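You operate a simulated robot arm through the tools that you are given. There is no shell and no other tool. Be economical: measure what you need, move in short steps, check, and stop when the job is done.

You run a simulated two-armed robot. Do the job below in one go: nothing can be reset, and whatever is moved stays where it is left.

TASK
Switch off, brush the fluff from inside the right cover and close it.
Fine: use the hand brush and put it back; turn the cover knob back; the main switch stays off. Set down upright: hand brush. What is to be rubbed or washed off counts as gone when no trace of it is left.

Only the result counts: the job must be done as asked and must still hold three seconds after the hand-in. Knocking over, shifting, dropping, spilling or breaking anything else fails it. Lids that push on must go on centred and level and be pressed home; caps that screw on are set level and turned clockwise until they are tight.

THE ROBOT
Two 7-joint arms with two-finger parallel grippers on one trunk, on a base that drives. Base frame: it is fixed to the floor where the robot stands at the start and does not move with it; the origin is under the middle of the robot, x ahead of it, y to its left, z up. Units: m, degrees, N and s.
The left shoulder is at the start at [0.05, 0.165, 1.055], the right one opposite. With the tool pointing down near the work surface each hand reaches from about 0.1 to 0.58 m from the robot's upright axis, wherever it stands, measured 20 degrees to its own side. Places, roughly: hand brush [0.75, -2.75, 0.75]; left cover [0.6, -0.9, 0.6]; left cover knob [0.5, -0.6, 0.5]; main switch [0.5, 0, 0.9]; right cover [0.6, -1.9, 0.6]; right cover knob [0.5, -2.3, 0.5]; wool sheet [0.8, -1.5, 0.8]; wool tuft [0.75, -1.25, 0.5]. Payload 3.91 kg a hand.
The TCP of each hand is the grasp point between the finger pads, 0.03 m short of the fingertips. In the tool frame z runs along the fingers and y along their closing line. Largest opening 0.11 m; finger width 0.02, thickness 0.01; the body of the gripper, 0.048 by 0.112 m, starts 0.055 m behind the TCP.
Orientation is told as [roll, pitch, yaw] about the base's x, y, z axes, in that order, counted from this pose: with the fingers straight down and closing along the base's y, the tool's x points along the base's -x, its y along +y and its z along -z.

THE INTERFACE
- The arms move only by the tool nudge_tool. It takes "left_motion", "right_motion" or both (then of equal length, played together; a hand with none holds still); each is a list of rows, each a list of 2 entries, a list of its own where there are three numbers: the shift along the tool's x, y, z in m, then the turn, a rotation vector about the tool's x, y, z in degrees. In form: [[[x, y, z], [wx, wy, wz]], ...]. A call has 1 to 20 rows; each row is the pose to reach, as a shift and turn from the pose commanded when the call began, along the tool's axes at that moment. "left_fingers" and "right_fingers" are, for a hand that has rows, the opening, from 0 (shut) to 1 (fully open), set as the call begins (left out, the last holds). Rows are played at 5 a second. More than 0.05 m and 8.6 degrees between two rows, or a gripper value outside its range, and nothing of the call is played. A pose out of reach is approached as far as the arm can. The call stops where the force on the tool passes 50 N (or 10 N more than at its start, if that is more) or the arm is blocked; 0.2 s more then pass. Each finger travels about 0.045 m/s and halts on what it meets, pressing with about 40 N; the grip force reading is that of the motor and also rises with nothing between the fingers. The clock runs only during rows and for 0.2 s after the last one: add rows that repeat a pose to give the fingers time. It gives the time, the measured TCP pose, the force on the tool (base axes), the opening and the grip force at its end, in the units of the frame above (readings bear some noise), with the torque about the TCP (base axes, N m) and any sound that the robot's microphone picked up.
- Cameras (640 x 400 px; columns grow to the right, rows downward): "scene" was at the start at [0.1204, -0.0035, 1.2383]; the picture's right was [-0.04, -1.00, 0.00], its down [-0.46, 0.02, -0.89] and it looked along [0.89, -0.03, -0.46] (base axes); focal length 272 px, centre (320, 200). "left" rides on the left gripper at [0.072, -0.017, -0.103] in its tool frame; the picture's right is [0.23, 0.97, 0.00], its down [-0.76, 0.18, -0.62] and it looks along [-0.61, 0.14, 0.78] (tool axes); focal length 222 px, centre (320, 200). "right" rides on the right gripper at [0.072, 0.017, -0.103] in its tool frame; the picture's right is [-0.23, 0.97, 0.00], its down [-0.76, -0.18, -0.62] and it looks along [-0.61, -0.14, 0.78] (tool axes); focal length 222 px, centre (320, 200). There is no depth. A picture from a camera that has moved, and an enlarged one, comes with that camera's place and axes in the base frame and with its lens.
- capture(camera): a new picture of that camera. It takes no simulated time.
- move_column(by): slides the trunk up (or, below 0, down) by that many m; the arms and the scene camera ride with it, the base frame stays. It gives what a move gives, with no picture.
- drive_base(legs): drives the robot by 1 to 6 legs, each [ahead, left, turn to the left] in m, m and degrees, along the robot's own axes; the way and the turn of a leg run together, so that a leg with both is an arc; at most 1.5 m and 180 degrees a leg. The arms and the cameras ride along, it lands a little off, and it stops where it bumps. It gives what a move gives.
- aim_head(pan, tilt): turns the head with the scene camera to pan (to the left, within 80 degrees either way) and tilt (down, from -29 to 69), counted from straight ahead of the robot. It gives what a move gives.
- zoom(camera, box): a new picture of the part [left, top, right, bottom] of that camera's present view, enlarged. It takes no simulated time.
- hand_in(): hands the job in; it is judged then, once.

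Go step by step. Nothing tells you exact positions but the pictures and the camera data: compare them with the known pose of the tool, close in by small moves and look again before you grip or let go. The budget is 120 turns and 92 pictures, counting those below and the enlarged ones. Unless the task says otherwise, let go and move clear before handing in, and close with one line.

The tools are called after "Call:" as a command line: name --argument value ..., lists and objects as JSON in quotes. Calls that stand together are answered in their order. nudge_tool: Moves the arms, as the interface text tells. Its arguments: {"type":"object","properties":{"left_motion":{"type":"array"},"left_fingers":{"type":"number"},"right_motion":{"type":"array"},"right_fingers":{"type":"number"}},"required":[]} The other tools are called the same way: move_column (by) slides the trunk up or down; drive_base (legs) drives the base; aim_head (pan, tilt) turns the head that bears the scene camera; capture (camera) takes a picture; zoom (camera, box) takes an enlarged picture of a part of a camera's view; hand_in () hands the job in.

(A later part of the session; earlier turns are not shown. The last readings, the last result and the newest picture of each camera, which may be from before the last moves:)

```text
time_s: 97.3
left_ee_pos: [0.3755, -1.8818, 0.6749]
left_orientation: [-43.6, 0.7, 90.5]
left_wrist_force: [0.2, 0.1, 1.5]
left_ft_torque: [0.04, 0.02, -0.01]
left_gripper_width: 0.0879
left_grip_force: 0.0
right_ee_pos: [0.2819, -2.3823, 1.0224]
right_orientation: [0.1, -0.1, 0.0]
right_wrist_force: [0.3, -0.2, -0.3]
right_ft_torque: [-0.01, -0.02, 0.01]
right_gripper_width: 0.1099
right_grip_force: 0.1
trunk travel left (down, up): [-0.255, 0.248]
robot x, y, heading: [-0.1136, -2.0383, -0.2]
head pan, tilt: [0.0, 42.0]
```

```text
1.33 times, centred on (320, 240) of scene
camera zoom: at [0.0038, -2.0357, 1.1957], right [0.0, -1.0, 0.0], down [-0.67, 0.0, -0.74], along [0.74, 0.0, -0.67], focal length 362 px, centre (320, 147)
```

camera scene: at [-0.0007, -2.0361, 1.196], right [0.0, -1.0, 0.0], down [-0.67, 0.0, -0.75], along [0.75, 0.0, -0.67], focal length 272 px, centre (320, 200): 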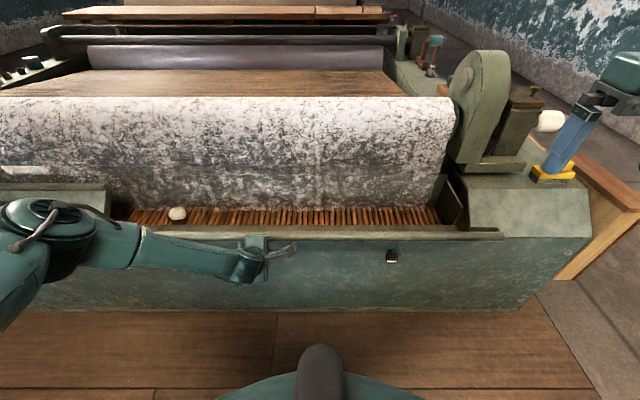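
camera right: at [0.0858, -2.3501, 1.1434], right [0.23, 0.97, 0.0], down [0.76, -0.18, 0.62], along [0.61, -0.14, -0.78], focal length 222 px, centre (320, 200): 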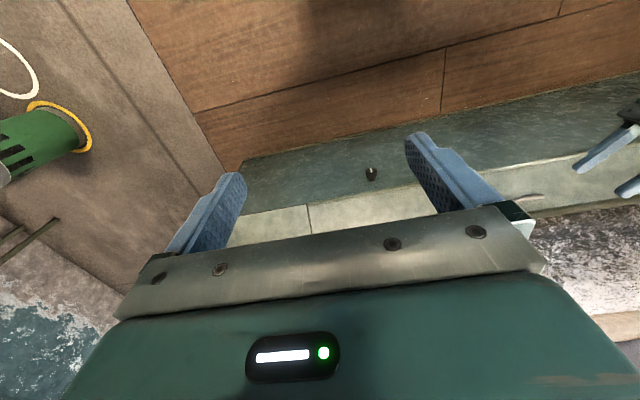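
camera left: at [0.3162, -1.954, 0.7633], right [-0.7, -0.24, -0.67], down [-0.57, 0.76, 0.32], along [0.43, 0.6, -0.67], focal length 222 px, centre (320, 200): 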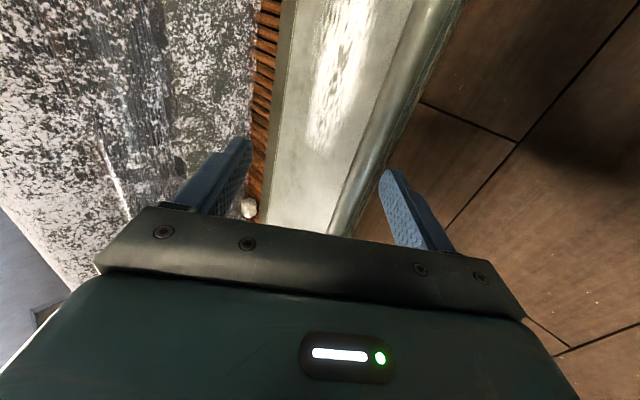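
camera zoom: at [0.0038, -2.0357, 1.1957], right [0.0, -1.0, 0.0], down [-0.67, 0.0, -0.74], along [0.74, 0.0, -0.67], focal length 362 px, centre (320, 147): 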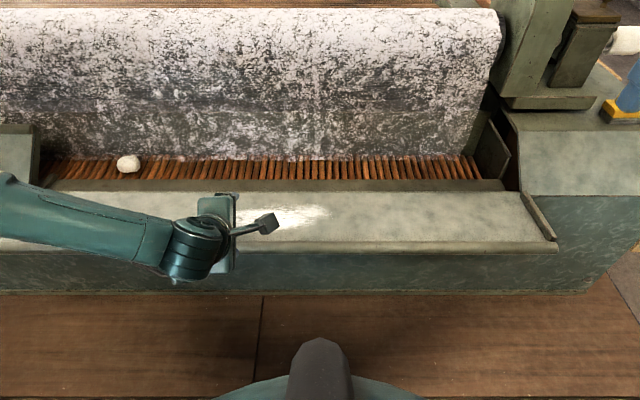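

The lid lies open and stays; a white fluff patch is visible on its inner face. Now I fetch the brush with the right hand: raise the left hand, drive right.

Call:
nudge_tool --left_motion '[[[0, -0.02, -0.045], [0, 0, 0]], [[0, -0.04, -0.09], [0, 0, 0]], [[0, -0.06, -0.135], [0, 0, 0]], [[0, -0.08, -0.18], [0, 0, 0]], [[0, -0.1, -0.22], [0, 0, 0]], [[0, -0.1, -0.22], [0, 0, 0]]]'

Call:
drive_base --legs '[[-0.05, 0, 0], [0, -0.6, 0]]'

Call:
aim_head --pan -10 --tilt 42

Call:
capture --camera "scene"

```text
time_s: 98.7
left_ee_pos: [0.2957, -1.881, 0.9022]
left_orientation: [-43.3, 0.6, 90.5]
left_wrist_force: [0.0, 0.6, -0.5]
left_ft_torque: [0.0, -0.01, -0.02]
left_gripper_width: 0.0882
left_grip_force: 0.0
right_ee_pos: [0.2815, -2.3835, 1.0205]
right_orientation: [0.0, -0.1, -0.1]
right_wrist_force: [0.0, -0.3, 0.6]
right_ft_torque: [0.03, 0.07, 0.01]
right_gripper_width: 0.1098
right_grip_force: 0.0
trunk travel left (down, up): [-0.255, 0.248]
robot x, y, heading: [-0.1089, -2.038, 0.2]
head pan, tilt: [0.0, 42.0]
```

```text
time_s: 104.8
left_ee_pos: [0.2475, -2.4675, 0.9016]
left_orientation: [-43.4, 0.7, 90.9]
left_wrist_force: [0.3, 0.0, -0.3]
left_ft_torque: [0.0, 0.02, 0.02]
left_gripper_width: 0.0881
left_grip_force: 0.1
right_ee_pos: [0.2361, -2.9697, 1.0223]
right_orientation: [0.1, -0.1, 0.4]
right_wrist_force: [-0.4, 0.4, 0.3]
right_ft_torque: [0.01, -0.03, 0.01]
right_gripper_width: 0.1097
right_grip_force: 0.1
trunk travel left (down, up): [-0.255, 0.248]
robot x, y, heading: [-0.1566, -2.6263, 0.4]
head pan, tilt: [0.0, 42.0]
```

```text
time_s: 105.6
left_ee_pos: [0.2462, -2.4671, 0.9017]
left_orientation: [-43.4, 0.8, 90.9]
left_wrist_force: [-0.9, 0.7, -0.4]
left_ft_torque: [-0.01, 0.0, 0.02]
left_gripper_width: 0.0879
left_grip_force: 0.1
right_ee_pos: [0.2363, -2.97, 1.0216]
right_orientation: [0.1, -0.1, 0.3]
right_wrist_force: [-0.4, 0.2, -0.3]
right_ft_torque: [0.01, 0.0, -0.01]
right_gripper_width: 0.1101
right_grip_force: 0.1
trunk travel left (down, up): [-0.255, 0.248]
robot x, y, heading: [-0.1523, -2.6241, 0.3]
head pan, tilt: [-10.0, 42.0]
```

```text
37 pictures are left
camera scene: at [-0.0449, -2.6394, 1.1956], right [-0.17, -0.99, 0.0], down [-0.66, 0.11, -0.74], along [0.73, -0.12, -0.67], focal length 272 px, centre (320, 200)
```

scene: 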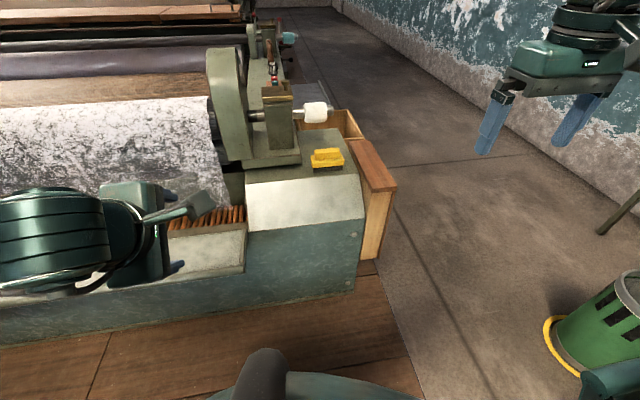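

Call:
drive_base --legs '[[0.3, 0, -0.3]]'

Call:
aim_head --pan -20 --tilt 45

Call:
capture --camera "scene"

```text
time_s: 107.6
left_ee_pos: [0.5461, -2.4678, 0.9025]
left_orientation: [-43.4, 0.7, 90.6]
left_wrist_force: [0.3, -0.9, -0.6]
left_ft_torque: [0.01, 0.01, 0.02]
left_gripper_width: 0.088
left_grip_force: 0.0
right_ee_pos: [0.5323, -2.9716, 1.021]
right_orientation: [0.1, -0.1, 0.0]
right_wrist_force: [0.4, -0.6, -0.7]
right_ft_torque: [0.01, -0.02, 0.0]
right_gripper_width: 0.1101
right_grip_force: 0.0
trunk travel left (down, up): [-0.255, 0.248]
robot x, y, heading: [0.1417, -2.6237, 0.2]
head pan, tilt: [-10.0, 42.0]
```

```text
time_s: 108.3
left_ee_pos: [0.5458, -2.4695, 0.9031]
left_orientation: [-43.4, 0.6, 90.6]
left_wrist_force: [0.5, -0.5, 0.7]
left_ft_torque: [0.02, 0.02, -0.02]
left_gripper_width: 0.0882
left_grip_force: 0.2
right_ee_pos: [0.5314, -2.9708, 1.021]
right_orientation: [0.1, 0.0, 0.1]
right_wrist_force: [0.1, 0.2, -0.1]
right_ft_torque: [-0.01, -0.01, 0.01]
right_gripper_width: 0.1101
right_grip_force: 0.1
trunk travel left (down, up): [-0.255, 0.248]
robot x, y, heading: [0.1422, -2.6217, 0.1]
head pan, tilt: [-20.0, 45.0]
```

```text
36 pictures are left
camera scene: at [0.248, -2.6519, 1.1913], right [-0.34, -0.94, 0.0], down [-0.67, 0.24, -0.71], along [0.67, -0.24, -0.71], focal length 272 px, centre (320, 200)
```

scene: 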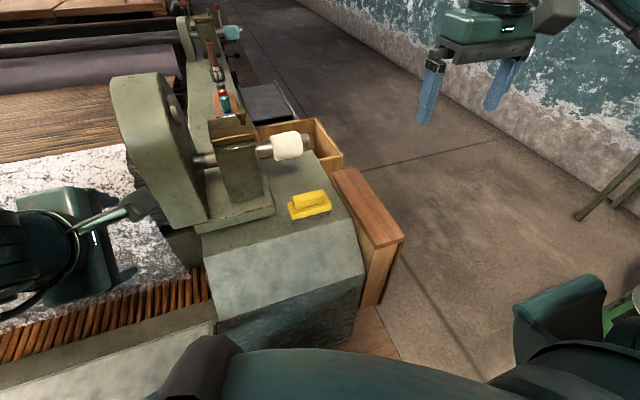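

Call:
zoom --camera "scene" --box '[260, 165, 360, 235]'

```text
5.71 times, centred on (310, 200) of scene
camera zoom: at [0.248, -2.6519, 1.1913], right [-0.34, -0.94, 0.0], down [-0.67, 0.24, -0.71], along [0.67, -0.24, -0.71], focal length 1553 px, centre (377, 200)
```

zoom: 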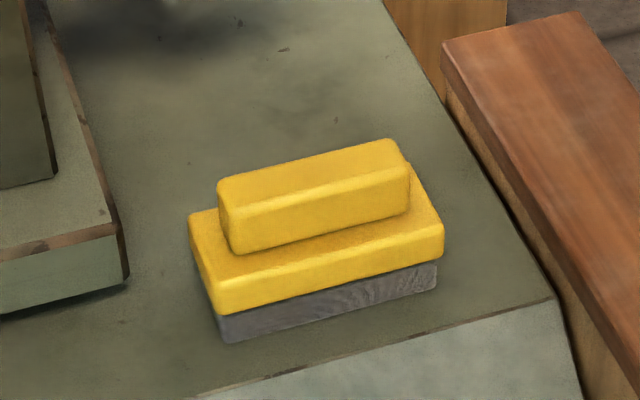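

The brush's ridge handle (about 8 cm along y) centres near [0.72,-2.793,0.70]. I'll grip it on its ends with fingers closing along y, hand tilted 20°, avoiding the white roll behind.

Call:
nudge_tool --right_fingers 1 --right_motion '[[[-0.026, 0.03, 0.03], [0, -4, 0]], [[-0.052, 0.06, 0.06], [0, -8, 0]], [[-0.078, 0.09, 0.09], [0, -12, 0]], [[-0.104, 0.12, 0.12], [0, -16, 0]], [[-0.13, 0.15, 0.155], [0, -20, 0]], [[-0.155, 0.178, 0.19], [0, -20, 0]], [[-0.155, 0.178, 0.19], [0, -20, 0]]]'

Call:
capture --camera "right"

Call:
zoom --camera "scene" --box '[220, 100, 420, 240]'

```text
refused: row 5 steps farther than a row can; nothing moved
```

```text
34 pictures are left
camera right: at [0.4607, -2.9547, 1.1256], right [0.23, 0.97, 0.0], down [0.76, -0.18, 0.62], along [0.61, -0.14, -0.78], focal length 222 px, centre (320, 200)
```

right: 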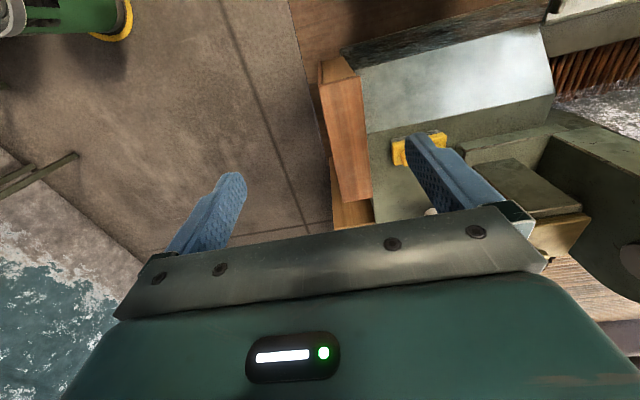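

```text
2.86 times, centred on (320, 170) of scene
camera zoom: at [0.248, -2.6519, 1.1913], right [-0.34, -0.94, 0.0], down [-0.67, 0.24, -0.71], along [0.67, -0.24, -0.71], focal length 776 px, centre (320, 286)
```

zoom: 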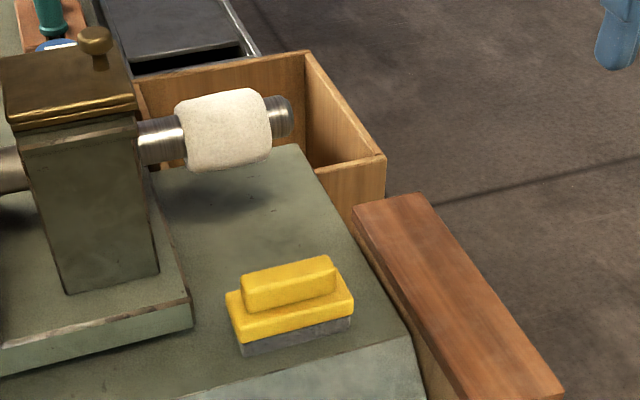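

Call:
nudge_tool --right_fingers 1 --right_motion '[[[-0.019, 0.022, 0.024], [0, -3, 0]], [[-0.038, 0.044, 0.048], [0, -6, 0]], [[-0.057, 0.066, 0.072], [0, -9, 0]], [[-0.076, 0.088, 0.096], [0, -12, 0]], [[-0.095, 0.11, 0.12], [0, -15, 0]], [[-0.115, 0.132, 0.143], [0, -18, 0]], [[-0.135, 0.155, 0.166], [0, -20, 0]], [[-0.155, 0.178, 0.19], [0, -20, 0]], [[-0.155, 0.178, 0.19], [0, -20, 0]]]'

Call:
capture --camera "right"

```text
time_s: 110.3
left_ee_pos: [0.5459, -2.4679, 0.9024]
left_orientation: [-43.4, 0.7, 90.6]
left_wrist_force: [1.1, -1.2, -0.4]
left_ft_torque: [0.0, 0.02, -0.02]
left_gripper_width: 0.0877
left_grip_force: 0.0
right_ee_pos: [0.6892, -2.7942, 0.8301]
right_orientation: [0.2, -20.1, 0.0]
right_wrist_force: [0.1, 0.1, 0.6]
right_ft_torque: [0.0, 0.01, 0.01]
right_gripper_width: 0.11
right_grip_force: 0.0
trunk travel left (down, up): [-0.255, 0.248]
robot x, y, heading: [0.1429, -2.626, 0.1]
head pan, tilt: [-20.0, 45.0]
```

```text
32 pictures are left
camera right: at [0.5856, -2.7764, 0.9032], right [0.21, 0.97, 0.08], down [0.5, -0.18, 0.85], along [0.84, -0.14, -0.53], focal length 222 px, centre (320, 200)
```

right: 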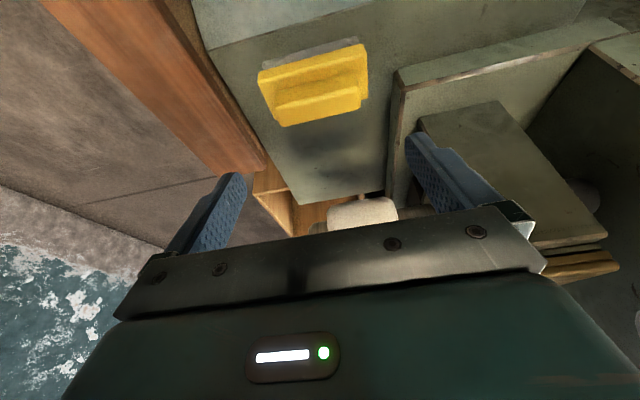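

Estimates agree. I descend onto the ridge.

Call:
nudge_tool --right_motion '[[[0.01, 0.002, 0.035], [0, 0, 0]], [[0.021, 0.002, 0.07], [0, 0, 0]], [[0.021, 0.002, 0.09], [0, 0, 0]], [[0.021, 0.002, 0.103], [0, 0, 0]], [[0.021, 0.002, 0.103], [0, 0, 0]]]'

Call:
capture --camera "right"

Call:
zoom --camera "scene" --box '[240, 130, 380, 240]'

```text
time_s: 111.5
left_ee_pos: [0.5456, -2.467, 0.9026]
left_orientation: [-43.3, 0.7, 90.6]
left_wrist_force: [-0.2, 0.2, -0.2]
left_ft_torque: [0.02, -0.01, -0.01]
left_gripper_width: 0.0883
left_grip_force: 0.1
right_ee_pos: [0.705, -2.7904, 0.7265]
right_orientation: [0.1, -20.1, 0.1]
right_wrist_force: [0.3, -0.7, 0.2]
right_ft_torque: [-0.05, 0.0, 0.02]
right_gripper_width: 0.11
right_grip_force: 0.0
trunk travel left (down, up): [-0.255, 0.248]
robot x, y, heading: [0.1423, -2.621, 0.1]
head pan, tilt: [-20.0, 45.0]
```

```text
31 pictures are left
camera right: at [0.6013, -2.7741, 0.8003], right [0.21, 0.97, 0.08], down [0.5, -0.18, 0.85], along [0.84, -0.14, -0.53], focal length 222 px, centre (320, 200)
```

right: 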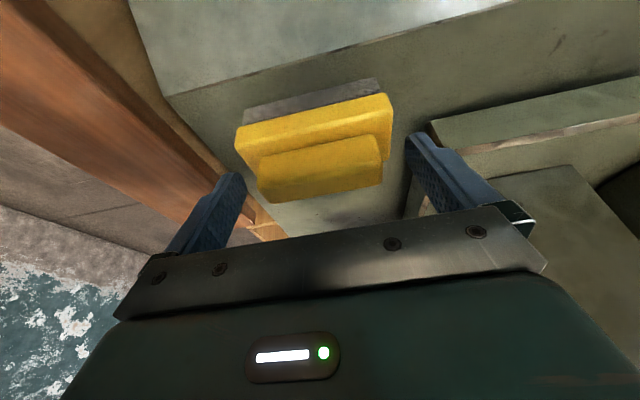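

```text
3.64 times, centred on (310, 185) of scene
camera zoom: at [0.2479, -2.6519, 1.1912], right [-0.34, -0.94, 0.0], down [-0.67, 0.24, -0.71], along [0.67, -0.24, -0.71], focal length 988 px, centre (356, 254)
```

zoom: 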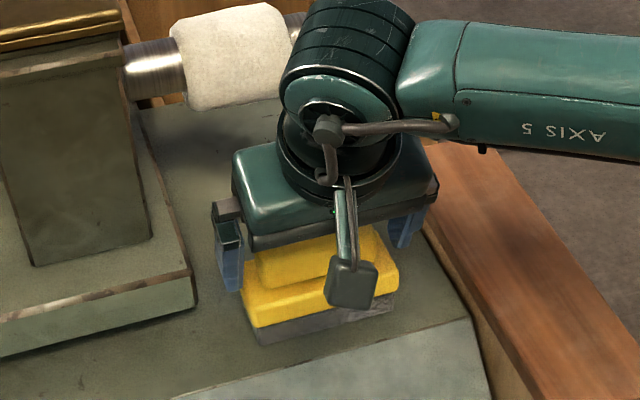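

Call:
nudge_tool --right_motion '[[[0, 0, 0.006], [0, 0, 0]], [[0, 0, 0.012], [0, 0, 0]], [[0, 0, 0.012], [0, 0, 0]]]'

Call:
nudge_tool --right_fingers 0 --right_motion '[[[0, 0, 0], [0, 0, 0]], [[0, 0, 0], [0, 0, 0]], [[0, 0, 0], [0, 0, 0]], [[0, 0, 0], [0, 0, 0]]]'

Call:
capture --camera "right"

```text
time_s: 112.3
left_ee_pos: [0.5458, -2.4672, 0.9025]
left_orientation: [-43.3, 0.8, 90.6]
left_wrist_force: [0.1, -0.3, -0.7]
left_ft_torque: [0.0, 0.03, 0.0]
left_gripper_width: 0.0881
left_grip_force: 0.0
right_ee_pos: [0.7084, -2.7913, 0.7159]
right_orientation: [0.0, -20.1, 0.0]
right_wrist_force: [-0.5, -0.1, -0.2]
right_ft_torque: [0.01, 0.01, 0.03]
right_gripper_width: 0.11
right_grip_force: 0.1
trunk travel left (down, up): [-0.255, 0.248]
robot x, y, heading: [0.1413, -2.6267, -0.0]
head pan, tilt: [-20.0, 45.0]
```

```text
time_s: 113.3
left_ee_pos: [0.5457, -2.4684, 0.9023]
left_orientation: [-43.5, 0.8, 90.6]
left_wrist_force: [0.0, 0.4, -0.8]
left_ft_torque: [-0.01, -0.03, -0.02]
left_gripper_width: 0.0881
left_grip_force: 0.0
right_ee_pos: [0.7079, -2.7906, 0.7167]
right_orientation: [0.1, -20.1, 0.0]
right_wrist_force: [0.5, 0.4, -0.4]
right_ft_torque: [-0.08, 0.0, -0.01]
right_gripper_width: 0.0845
right_grip_force: 40.0
trunk travel left (down, up): [-0.255, 0.248]
robot x, y, heading: [0.1432, -2.6238, 0.1]
head pan, tilt: [-20.0, 45.0]
```

```text
29 pictures are left
camera right: at [0.6051, -2.7748, 0.7894], right [0.21, 0.97, 0.08], down [0.5, -0.18, 0.85], along [0.84, -0.14, -0.53], focal length 222 px, centre (320, 200)
```

right: 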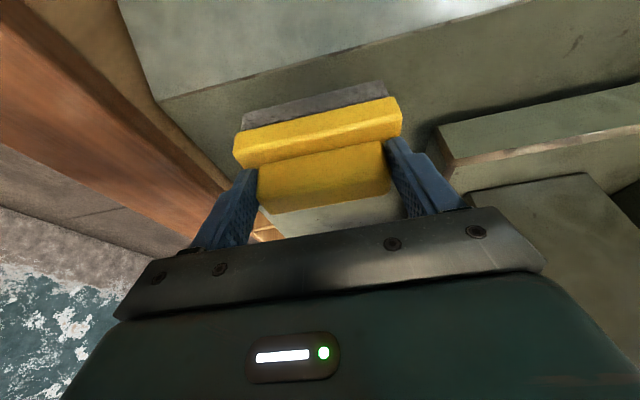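

Brush gripped (TCP [0.708,-2.791,0.717] on its spot—remembered for return). I lift it and drive back toward the open cover.

Call:
nudge_tool --right_motion '[[[-0.0068, 0, -0.019], [0, 0, 0]], [[-0.017, 0, -0.047], [0, 0, 0]], [[-0.0342, 0, -0.094], [0, 0, 0]], [[-0.05, 0, -0.137], [0, 0, 0]]]'

Call:
drive_base --legs '[[-0.35, 0, 0], [0, 0.78, 0]]'

Call:
aim_head --pan 0 --tilt 45

Call:
capture --camera "scene"

```text
time_s: 114.3
left_ee_pos: [0.5448, -2.4678, 0.9024]
left_orientation: [-43.5, 0.7, 90.6]
left_wrist_force: [0.1, 1.0, 0.3]
left_ft_torque: [0.02, -0.06, 0.01]
left_gripper_width: 0.0881
left_grip_force: 0.1
right_ee_pos: [0.7072, -2.79, 0.8633]
right_orientation: [0.0, -20.1, 0.0]
right_wrist_force: [0.1, 0.3, -0.5]
right_ft_torque: [-0.01, 0.0, -0.02]
right_gripper_width: 0.0
right_grip_force: 37.7
trunk travel left (down, up): [-0.255, 0.248]
robot x, y, heading: [0.1436, -2.6209, 0.1]
head pan, tilt: [-20.0, 45.0]
```

```text
time_s: 123.5
left_ee_pos: [0.1998, -1.6849, 0.9026]
left_orientation: [-43.3, 0.8, 90.4]
left_wrist_force: [-0.1, 0.6, 0.1]
left_ft_torque: [0.0, 0.0, -0.02]
left_gripper_width: 0.0879
left_grip_force: 0.1
right_ee_pos: [0.3595, -2.0085, 0.8634]
right_orientation: [0.2, -20.1, -0.2]
right_wrist_force: [-0.8, 0.1, -0.1]
right_ft_torque: [-0.01, -0.01, -0.02]
right_gripper_width: 0.0
right_grip_force: 37.7
trunk travel left (down, up): [-0.255, 0.248]
robot x, y, heading: [-0.2037, -1.8402, 0.1]
head pan, tilt: [-20.0, 45.0]
```

```text
time_s: 124.3
left_ee_pos: [0.1993, -1.6852, 0.9026]
left_orientation: [-43.4, 0.8, 90.2]
left_wrist_force: [-0.7, -0.2, 0.3]
left_ft_torque: [0.0, -0.03, -0.01]
left_gripper_width: 0.0878
left_grip_force: 0.1
right_ee_pos: [0.3597, -2.0095, 0.863]
right_orientation: [0.1, -20.1, -0.2]
right_wrist_force: [0.0, -0.1, -0.7]
right_ft_torque: [0.02, 0.02, -0.01]
right_gripper_width: 0.0001
right_grip_force: 37.7
trunk travel left (down, up): [-0.255, 0.248]
robot x, y, heading: [-0.2055, -1.8433, -0.2]
head pan, tilt: [0.0, 45.0]
```

```text
28 pictures are left
camera scene: at [-0.0946, -1.8408, 1.1912], right [0.0, -1.0, 0.0], down [-0.71, 0.0, -0.71], along [0.71, 0.0, -0.71], focal length 272 px, centre (320, 200)
```

scene: 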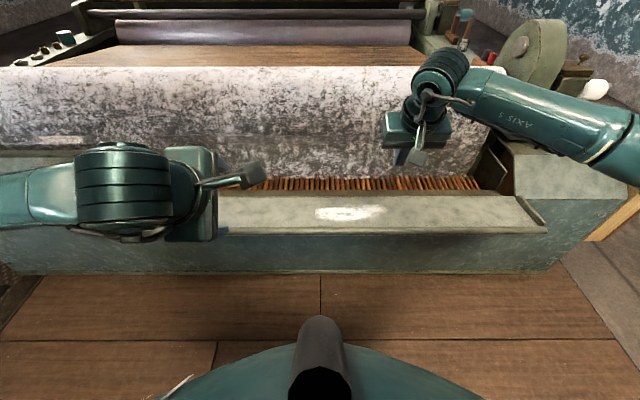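

The grip slipped at the lift (fingers shut empty); the fluff patch is at about x 0.47–0.52, y −1.83…−2.05 on the open lid. I return to the brush and look.

Call:
drive_base --legs '[[0, -0.78, 0], [0.25, 0, 0]]'

Call:
aim_head --pan -10 --tilt 45

Call:
nudge_tool --right_fingers 0.7 --right_motion '[[[0, -0.03, 0], [0, 0, 0]], [[0, -0.06, 0], [0, 0, 0]], [[0, -0.09, 0], [0, 0, 0]], [[0, -0.12, 0], [0, 0, 0]], [[0, -0.15, 0], [0, 0, 0]], [[0, -0.15, 0], [0, 0, 0]]]'

Call:
capture --camera "scene"

```text
time_s: 132.9
left_ee_pos: [0.4491, -2.4551, 0.902]
left_orientation: [-43.4, 0.7, 90.3]
left_wrist_force: [-0.1, 0.3, -1.6]
left_ft_torque: [-0.01, 0.03, 0.03]
left_gripper_width: 0.0878
left_grip_force: 0.1
right_ee_pos: [0.61, -2.7802, 0.8629]
right_orientation: [0.2, -20.0, -0.2]
right_wrist_force: [1.0, -0.9, 0.1]
right_ft_torque: [0.02, 0.02, -0.03]
right_gripper_width: 0.0
right_grip_force: 37.0
trunk travel left (down, up): [-0.255, 0.248]
robot x, y, heading: [0.0457, -2.6111, -0.1]
head pan, tilt: [0.0, 45.0]
```

```text
time_s: 133.6
left_ee_pos: [0.4483, -2.4553, 0.9015]
left_orientation: [-43.4, 0.8, 90.3]
left_wrist_force: [0.6, -0.1, 0.6]
left_ft_torque: [0.03, 0.03, -0.01]
left_gripper_width: 0.0881
left_grip_force: 0.0
right_ee_pos: [0.6093, -2.7788, 0.8636]
right_orientation: [0.1, -20.0, -0.3]
right_wrist_force: [0.9, -0.1, -0.4]
right_ft_torque: [0.03, -0.01, -0.02]
right_gripper_width: 0.0001
right_grip_force: 38.4
trunk travel left (down, up): [-0.255, 0.248]
robot x, y, heading: [0.0454, -2.6081, -0.2]
head pan, tilt: [-10.0, 45.0]
```

```text
time_s: 135.0
left_ee_pos: [0.4491, -2.4538, 0.9025]
left_orientation: [-43.4, 0.7, 90.3]
left_wrist_force: [-0.2, 0.2, 0.9]
left_ft_torque: [0.03, -0.02, 0.0]
left_gripper_width: 0.0882
left_grip_force: 0.1
right_ee_pos: [0.6068, -2.9264, 0.862]
right_orientation: [0.1, -20.0, -0.3]
right_wrist_force: [-0.1, 0.6, 0.2]
right_ft_torque: [0.05, -0.01, 0.01]
right_gripper_width: 0.0771
right_grip_force: 0.1
trunk travel left (down, up): [-0.255, 0.248]
robot x, y, heading: [0.0416, -2.6086, -0.2]
head pan, tilt: [-10.0, 45.0]
```

```text
27 pictures are left
camera scene: at [0.1536, -2.6239, 1.1912], right [-0.18, -0.98, 0.0], down [-0.7, 0.12, -0.71], along [0.7, -0.12, -0.71], focal length 272 px, centre (320, 200)
```

scene: 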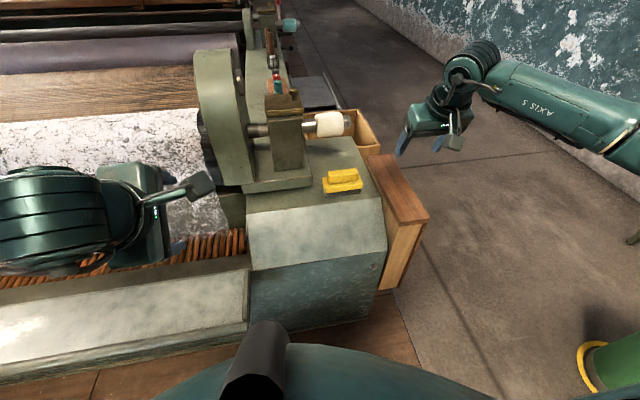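

The brush stayed upright in place. This time I'll grip the ridge across its width (fingers closing along x); I straighten and turn the right hand.

Call:
nudge_tool --right_motion '[[[0, 0, 0], [0, 7, 0]], [[0, 0, 0], [0, 14, 0]], [[0, 0, 0], [0, 20, 0]]]'

Call:
nudge_tool --right_fingers 0.6 --right_motion '[[[0, 0, -0.01], [0, 0, -8.3]], [[0, 0, -0.02], [0, 0, -16.6]], [[0, 0, -0.03], [0, 0, -24.9]], [[0, 0, -0.03], [0, 0, -33.2]], [[0, 0, -0.03], [0, 0, -41.5]], [[0, 0, -0.03], [0, 0, -49.8]], [[0, 0, -0.03], [0, 0, -58.1]], [[0, 0, -0.03], [0, 0, -66.4]], [[0, 0, -0.03], [0, 0, -74.7]], [[0, 0, -0.03], [0, 0, -83]], [[0, 0, -0.03], [0, 0, -90]], [[0, 0, -0.03], [0, 0, -90]]]'

Call:
drive_base --legs '[[0.1, 0, 0]]'

```text
time_s: 135.8
left_ee_pos: [0.4497, -2.4549, 0.9018]
left_orientation: [-43.5, 0.6, 90.3]
left_wrist_force: [0.5, -0.2, -0.7]
left_ft_torque: [-0.03, -0.01, -0.03]
left_gripper_width: 0.0881
left_grip_force: 0.1
right_ee_pos: [0.6074, -2.9273, 0.8633]
right_orientation: [0.1, -0.1, -0.3]
right_wrist_force: [-0.1, 0.2, -0.2]
right_ft_torque: [-0.01, -0.02, 0.01]
right_gripper_width: 0.0769
right_grip_force: 0.0
trunk travel left (down, up): [-0.255, 0.248]
robot x, y, heading: [0.0436, -2.6097, -0.2]
head pan, tilt: [-10.0, 45.0]
```

```text
time_s: 138.4
left_ee_pos: [0.4482, -2.4555, 0.9017]
left_orientation: [-43.4, 0.7, 90.2]
left_wrist_force: [0.0, -0.2, 0.3]
left_ft_torque: [0.02, 0.01, 0.03]
left_gripper_width: 0.0881
left_grip_force: 0.0
right_ee_pos: [0.4028, -2.6989, 0.8198]
right_orientation: [-5.8, 1.8, 84.0]
right_wrist_force: [0.6, -1.0, 0.2]
right_ft_torque: [0.01, -0.02, 0.01]
right_gripper_width: 0.0662
right_grip_force: 0.0
right hand out of reach, approached as far as the arm can: row 3, 4, 5, 6, 7, 8, 9, 10, 11, 12
trunk travel left (down, up): [-0.255, 0.248]
robot x, y, heading: [0.0481, -2.6101, 0.0]
head pan, tilt: [-10.0, 45.0]
```

```text
time_s: 139.5
left_ee_pos: [0.5472, -2.4553, 0.902]
left_orientation: [-43.5, 0.8, 90.3]
left_wrist_force: [0.4, -1.4, -0.4]
left_ft_torque: [0.0, 0.02, -0.01]
left_gripper_width: 0.088
left_grip_force: 0.1
right_ee_pos: [0.502, -2.6981, 0.8188]
right_orientation: [-5.8, 1.8, 84.0]
right_wrist_force: [1.5, -0.2, -0.3]
right_ft_torque: [-0.01, -0.02, -0.03]
right_gripper_width: 0.0657
right_grip_force: 0.0
trunk travel left (down, up): [-0.255, 0.248]
robot x, y, heading: [0.1429, -2.6075, 0.0]
head pan, tilt: [-10.0, 45.0]
```

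Yaw +90° is unfavourable for the right arm; I turn the other way to −90°.

Call:
nudge_tool --right_motion '[[[0.02, 0, -0.02], [0, 0, 8.4]], [[0.04, 0, -0.04], [0, 0, 16.8]], [[0.06, 0, -0.05], [0, 0, 25.2]], [[0.08, 0, -0.05], [0, 0, 33.6]], [[0.1, 0, -0.05], [0, 0, 42]], [[0.12, 0, -0.05], [0, 0, 50.4]], [[0.12, 0, -0.05], [0, 0, 58.8]], [[0.12, 0, -0.05], [0, 0, 67.2]], [[0.12, 0, -0.05], [0, 0, 75.6]], [[0.12, 0, -0.05], [0, 0, 84]], [[0.12, 0, -0.05], [0, 0, 84]]]'

Call:
nudge_tool --right_motion '[[[0, 0, 0], [0, 0, 8.4]], [[0, 0, 0], [0, 0, 16.8]], [[0, 0, 0], [0, 0, 25.2]], [[0, 0, 0], [0, 0, 33.6]], [[0, 0, 0], [0, 0, 42]], [[0, 0, 0], [0, 0, 50.4]], [[0, 0, 0], [0, 0, 58.8]], [[0, 0, 0], [0, 0, 67.2]], [[0, 0, 0], [0, 0, 75.6]], [[0, 0, 0], [0, 0, 84]], [[0, 0, 0], [0, 0, 90]], [[0, 0, 0], [0, 0, 90]]]'

```text
time_s: 141.9
left_ee_pos: [0.5473, -2.4548, 0.9017]
left_orientation: [-43.3, 0.7, 90.4]
left_wrist_force: [0.3, 0.4, 0.5]
left_ft_torque: [-0.02, 0.01, 0.02]
left_gripper_width: 0.0879
left_grip_force: 0.0
right_ee_pos: [0.4851, -2.8141, 0.873]
right_orientation: [-2.5, -5.7, 0.1]
right_wrist_force: [-0.9, -0.7, 0.2]
right_ft_torque: [-0.02, 0.03, -0.02]
right_gripper_width: 0.066
right_grip_force: 0.1
trunk travel left (down, up): [-0.255, 0.248]
robot x, y, heading: [0.1446, -2.6106, -0.2]
head pan, tilt: [-10.0, 45.0]
```

```text
time_s: 144.5
left_ee_pos: [0.5465, -2.4544, 0.9034]
left_orientation: [-43.3, 0.6, 90.3]
left_wrist_force: [-0.2, 0.4, 0.2]
left_ft_torque: [0.02, -0.02, -0.01]
left_gripper_width: 0.0881
left_grip_force: 0.0
right_ee_pos: [0.4835, -2.8144, 0.8729]
right_orientation: [5.6, -2.5, -90.1]
right_wrist_force: [0.1, -0.1, 0.8]
right_ft_torque: [-0.05, -0.02, -0.03]
right_gripper_width: 0.0658
right_grip_force: 0.0
trunk travel left (down, up): [-0.255, 0.248]
robot x, y, heading: [0.1409, -2.608, -0.2]
head pan, tilt: [-10.0, 45.0]
```

Call:
nudge_tool --right_motion '[[[0.005, 0.045, 0], [2, 1, 0]], [[0.01, 0.09, 0.01], [4, 2, 0]], [[0.016, 0.135, 0.02], [5.6, 2.5, 0]], [[0.022, 0.18, 0.035], [5.6, 2.5, 0]], [[0.027, 0.215, 0.05], [5.6, 2.5, 0]], [[0.027, 0.2315, 0.068], [5.6, 2.5, 0]], [[0.027, 0.2315, 0.068], [5.6, 2.5, 0]]]'

Call:
capture --camera "right"

Call:
zoom --camera "scene" --box '[240, 90, 440, 240]'

```text
time_s: 146.1
left_ee_pos: [0.5475, -2.4557, 0.9025]
left_orientation: [-43.4, 0.6, 90.3]
left_wrist_force: [0.2, -0.4, 0.5]
left_ft_torque: [0.03, 0.01, 0.0]
left_gripper_width: 0.088
left_grip_force: 0.2
right_ee_pos: [0.7198, -2.7911, 0.8272]
right_orientation: [0.0, 0.0, -89.9]
right_wrist_force: [-0.6, 0.1, -0.5]
right_ft_torque: [-0.02, -0.01, 0.03]
right_gripper_width: 0.0659
right_grip_force: 0.2
trunk travel left (down, up): [-0.255, 0.248]
robot x, y, heading: [0.1422, -2.6094, -0.3]
head pan, tilt: [-10.0, 45.0]
```

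```text
26 pictures are left
camera right: at [0.7367, -2.7193, 0.9312], right [0.97, -0.22, 0.0], down [-0.18, -0.76, 0.62], along [-0.14, -0.61, -0.78], focal length 222 px, centre (320, 200)
```

right: 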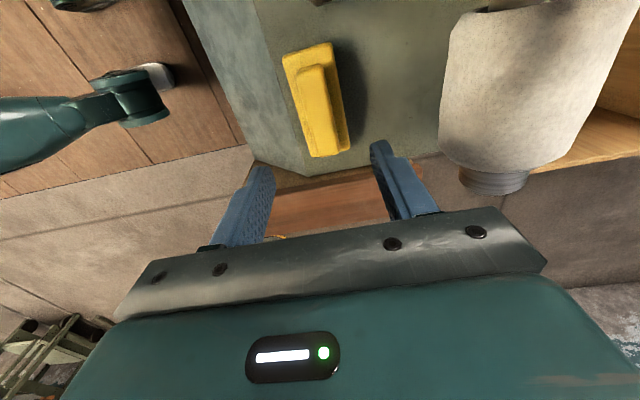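

```text
2.67 times, centred on (340, 165) of scene
camera zoom: at [0.2519, -2.6242, 1.1912], right [-0.18, -0.98, 0.0], down [-0.7, 0.12, -0.71], along [0.7, -0.12, -0.71], focal length 725 px, centre (267, 293)
```

zoom: 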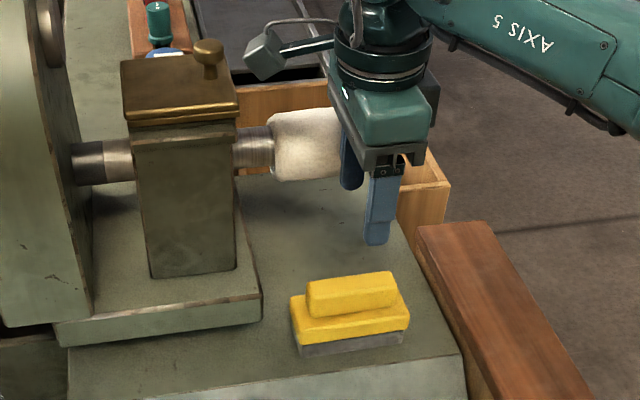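

Ridge centre is at about [0.724,-2.788]; there's 17 mm to the roll. I descend with a slight back-lean, feeling for the block.

Call:
nudge_tool --right_motion '[[[0.003, 0.003, 0.035], [-2, 0, 0]], [[0.003, 0.003, 0.07], [-4, 0, 0]], [[0.003, 0.003, 0.09], [-4, 0, 0]], [[0.003, 0.003, 0.105], [-4, 0, 0]], [[0.003, 0.003, 0.112], [-4, 0, 0]], [[0.003, 0.003, 0.112], [-4, 0, 0]]]'

Call:
capture --camera "right"

```text
time_s: 147.5
left_ee_pos: [0.5468, -2.455, 0.9028]
left_orientation: [-43.4, 0.6, 90.2]
left_wrist_force: [-0.3, 0.3, 0.2]
left_ft_torque: [0.03, -0.01, 0.03]
left_gripper_width: 0.0881
left_grip_force: 0.1
right_ee_pos: [0.7243, -2.7878, 0.715]
right_orientation: [4.0, -0.1, -89.8]
right_wrist_force: [-0.6, 0.4, -0.1]
right_ft_torque: [0.0, -0.06, 0.01]
right_gripper_width: 0.066
right_grip_force: 0.1
trunk travel left (down, up): [-0.255, 0.248]
robot x, y, heading: [0.1418, -2.6081, -0.6]
head pan, tilt: [-10.0, 45.0]
```

```text
24 pictures are left
camera right: at [0.734, -2.7152, 0.8205], right [0.97, -0.22, 0.07], down [-0.22, -0.76, 0.61], along [-0.09, -0.61, -0.79], focal length 222 px, centre (320, 200)
```

right: 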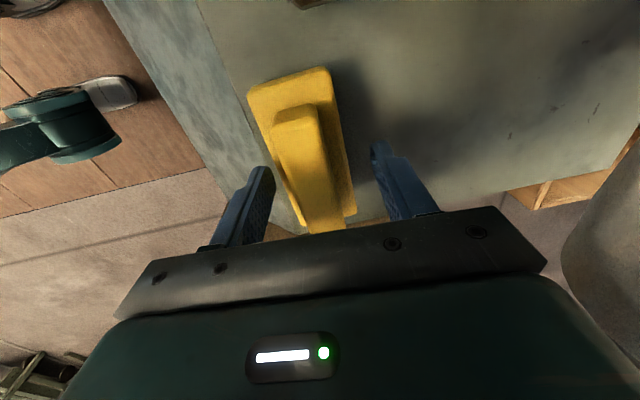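

Call:
nudge_tool --right_motion '[[[0, -0.002, 0.004], [0, 0, 0]], [[0, -0.002, 0.008], [0, 0, 0]], [[0, -0.002, 0.012], [0, 0, 0]], [[0, -0.002, 0.012], [0, 0, 0]]]'

Call:
nudge_tool --right_fingers 0 --right_motion '[[[0, 0, 0], [0, 0, 0]], [[0, 0, 0], [0, 0, 0]], [[0, 0, 0], [0, 0, 0]], [[0, 0, 0], [0, 0, 0]]]'

Call:
nudge_tool --right_motion '[[[0, 0, -0.01], [0, 0, 0]], [[0, 0, -0.025], [0, 0, 0]], [[0, 0, -0.025], [0, 0, 0]]]'

```text
time_s: 148.5
left_ee_pos: [0.5459, -2.4553, 0.903]
left_orientation: [-43.4, 0.8, 90.3]
left_wrist_force: [0.1, -0.7, -0.4]
left_ft_torque: [-0.01, 0.0, 0.02]
left_gripper_width: 0.0879
left_grip_force: 0.1
right_ee_pos: [0.723, -2.7864, 0.704]
right_orientation: [4.0, 0.0, -89.9]
right_wrist_force: [-0.2, -0.3, -0.1]
right_ft_torque: [-0.01, 0.01, 0.03]
right_gripper_width: 0.0659
right_grip_force: 0.0
trunk travel left (down, up): [-0.255, 0.248]
robot x, y, heading: [0.1401, -2.6106, -0.3]
head pan, tilt: [-10.0, 45.0]
```

```text
time_s: 149.5
left_ee_pos: [0.547, -2.4553, 0.9019]
left_orientation: [-43.4, 0.7, 90.4]
left_wrist_force: [0.0, 0.1, -0.2]
left_ft_torque: [0.01, -0.01, -0.02]
left_gripper_width: 0.0878
left_grip_force: 0.1
right_ee_pos: [0.7232, -2.7863, 0.7044]
right_orientation: [4.0, 0.0, -89.9]
right_wrist_force: [-0.1, -0.1, -0.1]
right_ft_torque: [-0.01, 0.02, 0.0]
right_gripper_width: 0.0496
right_grip_force: 39.6
trunk travel left (down, up): [-0.255, 0.248]
robot x, y, heading: [0.1403, -2.608, -0.3]
head pan, tilt: [-10.0, 45.0]
```

```text
time_s: 150.3
left_ee_pos: [0.5465, -2.4552, 0.902]
left_orientation: [-43.4, 0.7, 90.3]
left_wrist_force: [0.3, 0.0, -0.7]
left_ft_torque: [-0.01, 0.0, -0.01]
left_gripper_width: 0.0883
left_grip_force: 0.0
right_ee_pos: [0.7208, -2.7866, 0.7287]
right_orientation: [4.0, -0.2, -89.8]
right_wrist_force: [-0.2, 0.4, -2.0]
right_ft_torque: [0.02, 0.01, -0.02]
right_gripper_width: 0.0495
right_grip_force: 39.9
trunk travel left (down, up): [-0.255, 0.248]
robot x, y, heading: [0.1438, -2.6081, -0.3]
head pan, tilt: [-10.0, 45.0]
```

The brush is held by its block (49.5 mm) and its weight shows. I check.

Call:
capture --camera "scene"

```text
23 pictures are left
camera scene: at [0.252, -2.6242, 1.1912], right [-0.18, -0.98, 0.0], down [-0.7, 0.12, -0.71], along [0.7, -0.12, -0.71], focal length 272 px, centre (320, 200)
```

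scene: 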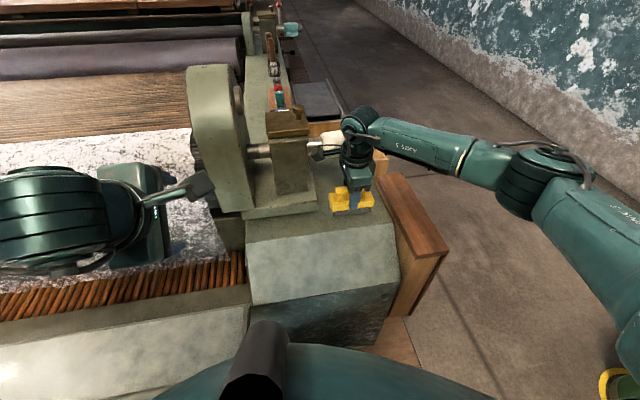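

Brush is in hand. I lift it higher, back out and drive to the lid.

Call:
nudge_tool --right_motion '[[[0, 0, -0.04], [0, 0, 0]], [[0, 0, -0.08], [0, 0, 0]], [[0, 0, -0.12], [0, 0, 0]], [[0, 0, -0.12], [0, 0, 0]]]'

Call:
drive_base --legs '[[-0.3, 0, 0], [0, 0.83, 0]]'

Call:
aim_head --pan -5 --tilt 50

Call:
capture --camera "scene"

```text
time_s: 151.3
left_ee_pos: [0.5465, -2.455, 0.9012]
left_orientation: [-43.4, 0.7, 90.3]
left_wrist_force: [0.6, -0.2, 0.0]
left_ft_torque: [-0.02, -0.01, -0.04]
left_gripper_width: 0.088
left_grip_force: 0.0
right_ee_pos: [0.715, -2.7849, 0.8485]
right_orientation: [3.9, -0.1, -90.0]
right_wrist_force: [-0.3, -0.1, -1.4]
right_ft_torque: [-0.05, 0.01, 0.02]
right_gripper_width: 0.0495
right_grip_force: 40.0
trunk travel left (down, up): [-0.255, 0.248]
robot x, y, heading: [0.1423, -2.609, -0.2]
head pan, tilt: [-10.0, 45.0]
```

```text
time_s: 160.5
left_ee_pos: [0.2523, -1.6258, 0.9014]
left_orientation: [-43.4, 0.7, 91.1]
left_wrist_force: [0.5, -0.4, 0.3]
left_ft_torque: [0.0, -0.02, -0.05]
left_gripper_width: 0.0879
left_grip_force: 0.1
right_ee_pos: [0.424, -1.9554, 0.8477]
right_orientation: [4.0, 0.0, -89.1]
right_wrist_force: [-0.2, -0.2, -1.1]
right_ft_torque: [-0.02, 0.01, -0.02]
right_gripper_width: 0.0491
right_grip_force: 40.5
trunk travel left (down, up): [-0.255, 0.248]
robot x, y, heading: [-0.1482, -1.7909, 0.9]
head pan, tilt: [-10.0, 45.0]
```

```text
time_s: 161.2
left_ee_pos: [0.252, -1.628, 0.902]
left_orientation: [-43.3, 0.7, 91.1]
left_wrist_force: [0.2, 0.6, 0.2]
left_ft_torque: [-0.01, -0.02, 0.01]
left_gripper_width: 0.088
left_grip_force: 0.0
right_ee_pos: [0.4246, -1.9553, 0.8466]
right_orientation: [4.0, -0.1, -89.1]
right_wrist_force: [-0.4, -0.4, -1.7]
right_ft_torque: [0.01, -0.03, 0.0]
right_gripper_width: 0.0495
right_grip_force: 40.2
trunk travel left (down, up): [-0.255, 0.248]
robot x, y, heading: [-0.1472, -1.7825, 0.7]
head pan, tilt: [-5.0, 50.0]
```

```text
22 pictures are left
camera scene: at [-0.0439, -1.7937, 1.1843], right [-0.08, -1.0, 0.0], down [-0.76, 0.06, -0.64], along [0.64, -0.05, -0.77], focal length 272 px, centre (320, 200)
```

scene: 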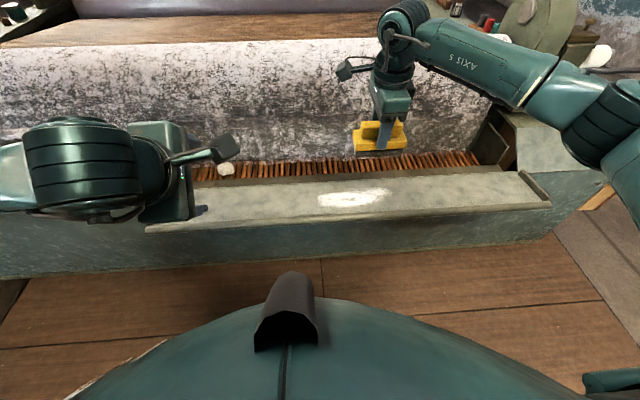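

Fluff patch: x 0.453–0.53, y −1.82…−2.05 on the roughly level lid at z≈0.54. I move forward a little and lower the brush toward its centre.

Call:
drive_base --legs '[[0.09, 0, -0.7]]'

Call:
nudge_tool --right_motion '[[[0, 0, 0.04], [0, 0, 0]], [[0, 0, 0.08], [0, 0, 0]], [[0, 0, 0.12], [0, 0, 0]], [[0, 0, 0.16], [0, 0, 0]], [[0, 0, 0.2], [0, 0, 0]], [[0, 0, 0.22], [0, 0, 0]], [[0, 0, 0.22], [0, 0, 0]]]'

Call:
capture --camera "right"

Call:
zoom --camera "scene" --box '[220, 120, 460, 270]'

```text
time_s: 162.3
left_ee_pos: [0.3437, -1.6323, 0.9021]
left_orientation: [-43.5, 0.7, 90.4]
left_wrist_force: [-0.4, 0.6, -0.1]
left_ft_torque: [-0.01, -0.01, 0.01]
left_gripper_width: 0.088
left_grip_force: 0.1
right_ee_pos: [0.5128, -1.9615, 0.8466]
right_orientation: [3.9, 0.0, -89.8]
right_wrist_force: [0.2, 0.8, -1.6]
right_ft_torque: [0.01, 0.02, 0.03]
right_gripper_width: 0.0495
right_grip_force: 39.6
trunk travel left (down, up): [-0.255, 0.248]
robot x, y, heading: [-0.0577, -1.7865, -0.1]
head pan, tilt: [-5.0, 50.0]
```

```text
time_s: 163.9
left_ee_pos: [0.3447, -1.6325, 0.9021]
left_orientation: [-43.4, 0.8, 90.4]
left_wrist_force: [0.1, 0.8, -1.0]
left_ft_torque: [0.04, -0.04, -0.02]
left_gripper_width: 0.088
left_grip_force: 0.0
right_ee_pos: [0.5296, -1.9607, 0.6268]
right_orientation: [4.0, 0.1, -89.8]
right_wrist_force: [0.2, 0.3, -1.2]
right_ft_torque: [-0.03, -0.03, -0.02]
right_gripper_width: 0.0493
right_grip_force: 39.9
trunk travel left (down, up): [-0.255, 0.248]
robot x, y, heading: [-0.0628, -1.7867, -0.0]
head pan, tilt: [-5.0, 50.0]
```

```text
21 pictures are left
camera right: at [0.5374, -1.8882, 0.732], right [0.97, -0.22, 0.07], down [-0.22, -0.76, 0.61], along [-0.08, -0.61, -0.79], focal length 222 px, centre (320, 200)
```

right: 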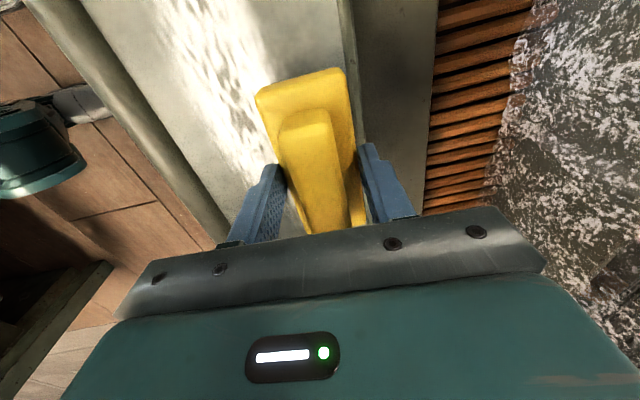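

```text
2.67 times, centred on (340, 195) of scene
camera zoom: at [0.0462, -1.7945, 1.1843], right [-0.09, -1.0, 0.0], down [-0.76, 0.07, -0.64], along [0.64, -0.06, -0.77], focal length 725 px, centre (267, 213)
```

zoom: 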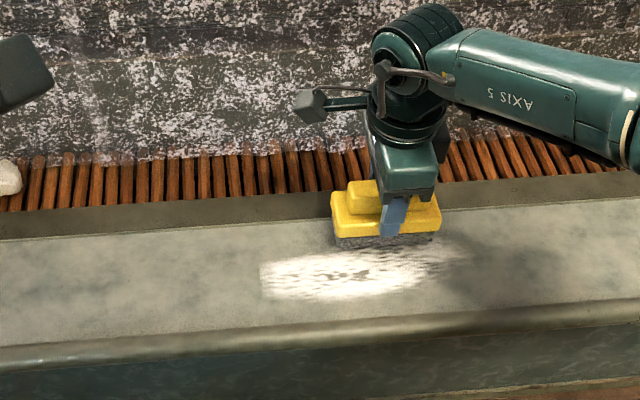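

Call:
nudge_tool --right_motion '[[[0, -0.02, 0], [0, 0, 0]], [[0, -0.039, 0], [0, 0, 0]], [[0, -0.039, 0.01], [0, 0, 0]], [[0, -0.039, 0.02], [0, 0, 0]], [[0, -0.039, 0.02], [0, 0, 0]]]'

Call:
nudge_tool --right_motion '[[[0, 0, 0.005], [0, 0, 0]], [[0, 0, 0.01], [0, 0, 0]], [[0, 0, 0.01], [0, 0, 0]]]'

```text
time_s: 165.1
left_ee_pos: [0.3429, -1.6316, 0.9028]
left_orientation: [-43.6, 0.9, 90.4]
left_wrist_force: [-0.6, -0.5, -0.4]
left_ft_torque: [-0.01, -0.01, 0.01]
left_gripper_width: 0.0879
left_grip_force: 0.1
right_ee_pos: [0.4937, -1.9612, 0.6131]
right_orientation: [4.9, 0.1, -89.8]
right_wrist_force: [6.3, -3.2, 37.0]
right_ft_torque: [-0.2, 0.33, 0.31]
right_gripper_width: 0.0513
right_grip_force: 40.0
trunk travel left (down, up): [-0.255, 0.248]
robot x, y, heading: [-0.057, -1.7867, -0.3]
head pan, tilt: [-5.0, 50.0]
```

```text
time_s: 165.9
left_ee_pos: [0.3429, -1.6324, 0.9038]
left_orientation: [-43.4, 0.7, 90.3]
left_wrist_force: [-0.6, -0.8, -0.1]
left_ft_torque: [0.02, -0.02, 0.0]
left_gripper_width: 0.088
left_grip_force: 0.0
right_ee_pos: [0.4933, -1.9608, 0.6005]
right_orientation: [4.6, 0.0, -89.9]
right_wrist_force: [5.7, 1.1, 29.5]
right_ft_torque: [0.08, 0.4, 0.21]
right_gripper_width: 0.0517
right_grip_force: 39.9
trunk travel left (down, up): [-0.255, 0.248]
robot x, y, heading: [-0.0616, -1.7869, 0.0]
head pan, tilt: [-5.0, 50.0]
```

Contact. I check how the brush sits in the grip.

Call:
capture --camera "right"

Call:
zoom --camera "scene" --box '[260, 130, 440, 250]'

```text
19 pictures are left
camera right: at [0.5024, -1.8888, 0.7051], right [0.97, -0.22, 0.08], down [-0.22, -0.76, 0.61], along [-0.08, -0.61, -0.79], focal length 222 px, centre (320, 200)
```

right: 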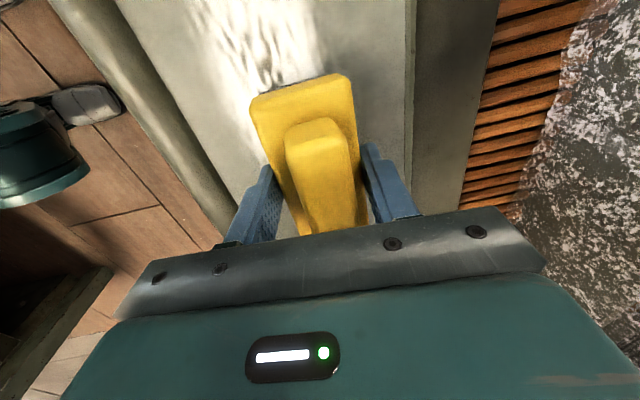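

```text
3.33 times, centred on (350, 190) of scene
camera zoom: at [0.044, -1.7936, 1.1846], right [-0.09, -1.0, 0.0], down [-0.76, 0.07, -0.64], along [0.64, -0.06, -0.76], focal length 906 px, centre (220, 233)
```

zoom: 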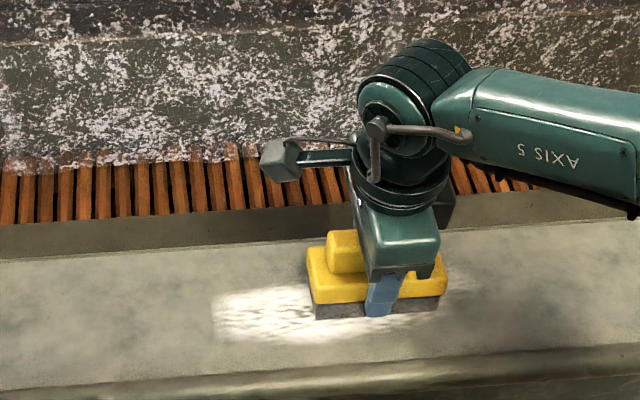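

The brush slid up a bit but is held firmly on the lid. I sweep along y with slightly lighter pressure.

Call:
nudge_tool --right_motion '[[[0, 0, -0.002], [0, 0, 0]], [[0.035, 0, -0.002], [0, 0, 0]], [[0.07, 0, -0.002], [0, 0, 0]], [[0.105, 0, -0.002], [0, 0, 0]], [[0.13, 0, -0.002], [0, 0, 0]], [[0.095, 0, -0.002], [0, 0, 0]], [[0.06, 0, -0.002], [0, 0, 0]], [[0.025, 0, -0.002], [0, 0, 0]], [[-0.01, 0, -0.002], [0, 0, 0]], [[-0.045, 0, -0.002], [0, 0, 0]], [[-0.08, 0, -0.002], [0, 0, 0]], [[-0.1, 0, -0.002], [0, 0, 0]], [[-0.065, 0, -0.002], [0, 0, 0]], [[-0.03, 0, -0.002], [0, 0, 0]], [[0, 0, -0.002], [0, 0, 0]]]'

Call:
zoom --camera "scene" --box '[260, 130, 440, 250]'

```text
time_s: 169.1
left_ee_pos: [0.3441, -1.6325, 0.9014]
left_orientation: [-43.5, 0.7, 90.4]
left_wrist_force: [-0.6, 0.4, -1.1]
left_ft_torque: [-0.03, -0.03, 0.0]
left_gripper_width: 0.088
left_grip_force: 0.0
right_ee_pos: [0.4874, -1.9593, 0.599]
right_orientation: [4.0, -0.1, -89.7]
right_wrist_force: [1.4, -2.8, 13.3]
right_ft_torque: [0.09, 0.3, 0.19]
right_gripper_width: 0.0512
right_grip_force: 39.2
trunk travel left (down, up): [-0.255, 0.248]
robot x, y, heading: [-0.0629, -1.7834, 0.0]
head pan, tilt: [-5.0, 50.0]
```

```text
3.33 times, centred on (350, 190) of scene
camera zoom: at [0.0451, -1.7942, 1.1844], right [-0.09, -1.0, 0.0], down [-0.76, 0.07, -0.64], along [0.64, -0.06, -0.77], focal length 906 px, centre (220, 233)
```

zoom: 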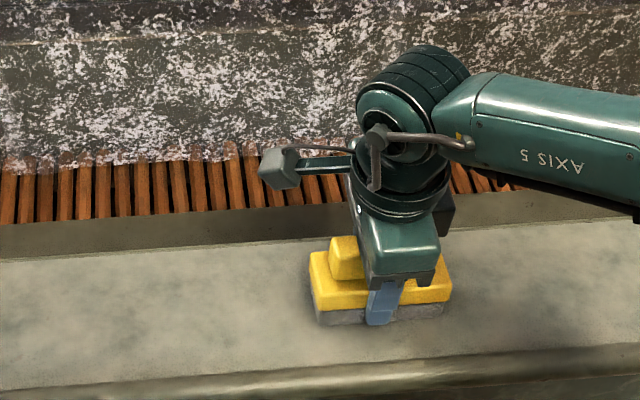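

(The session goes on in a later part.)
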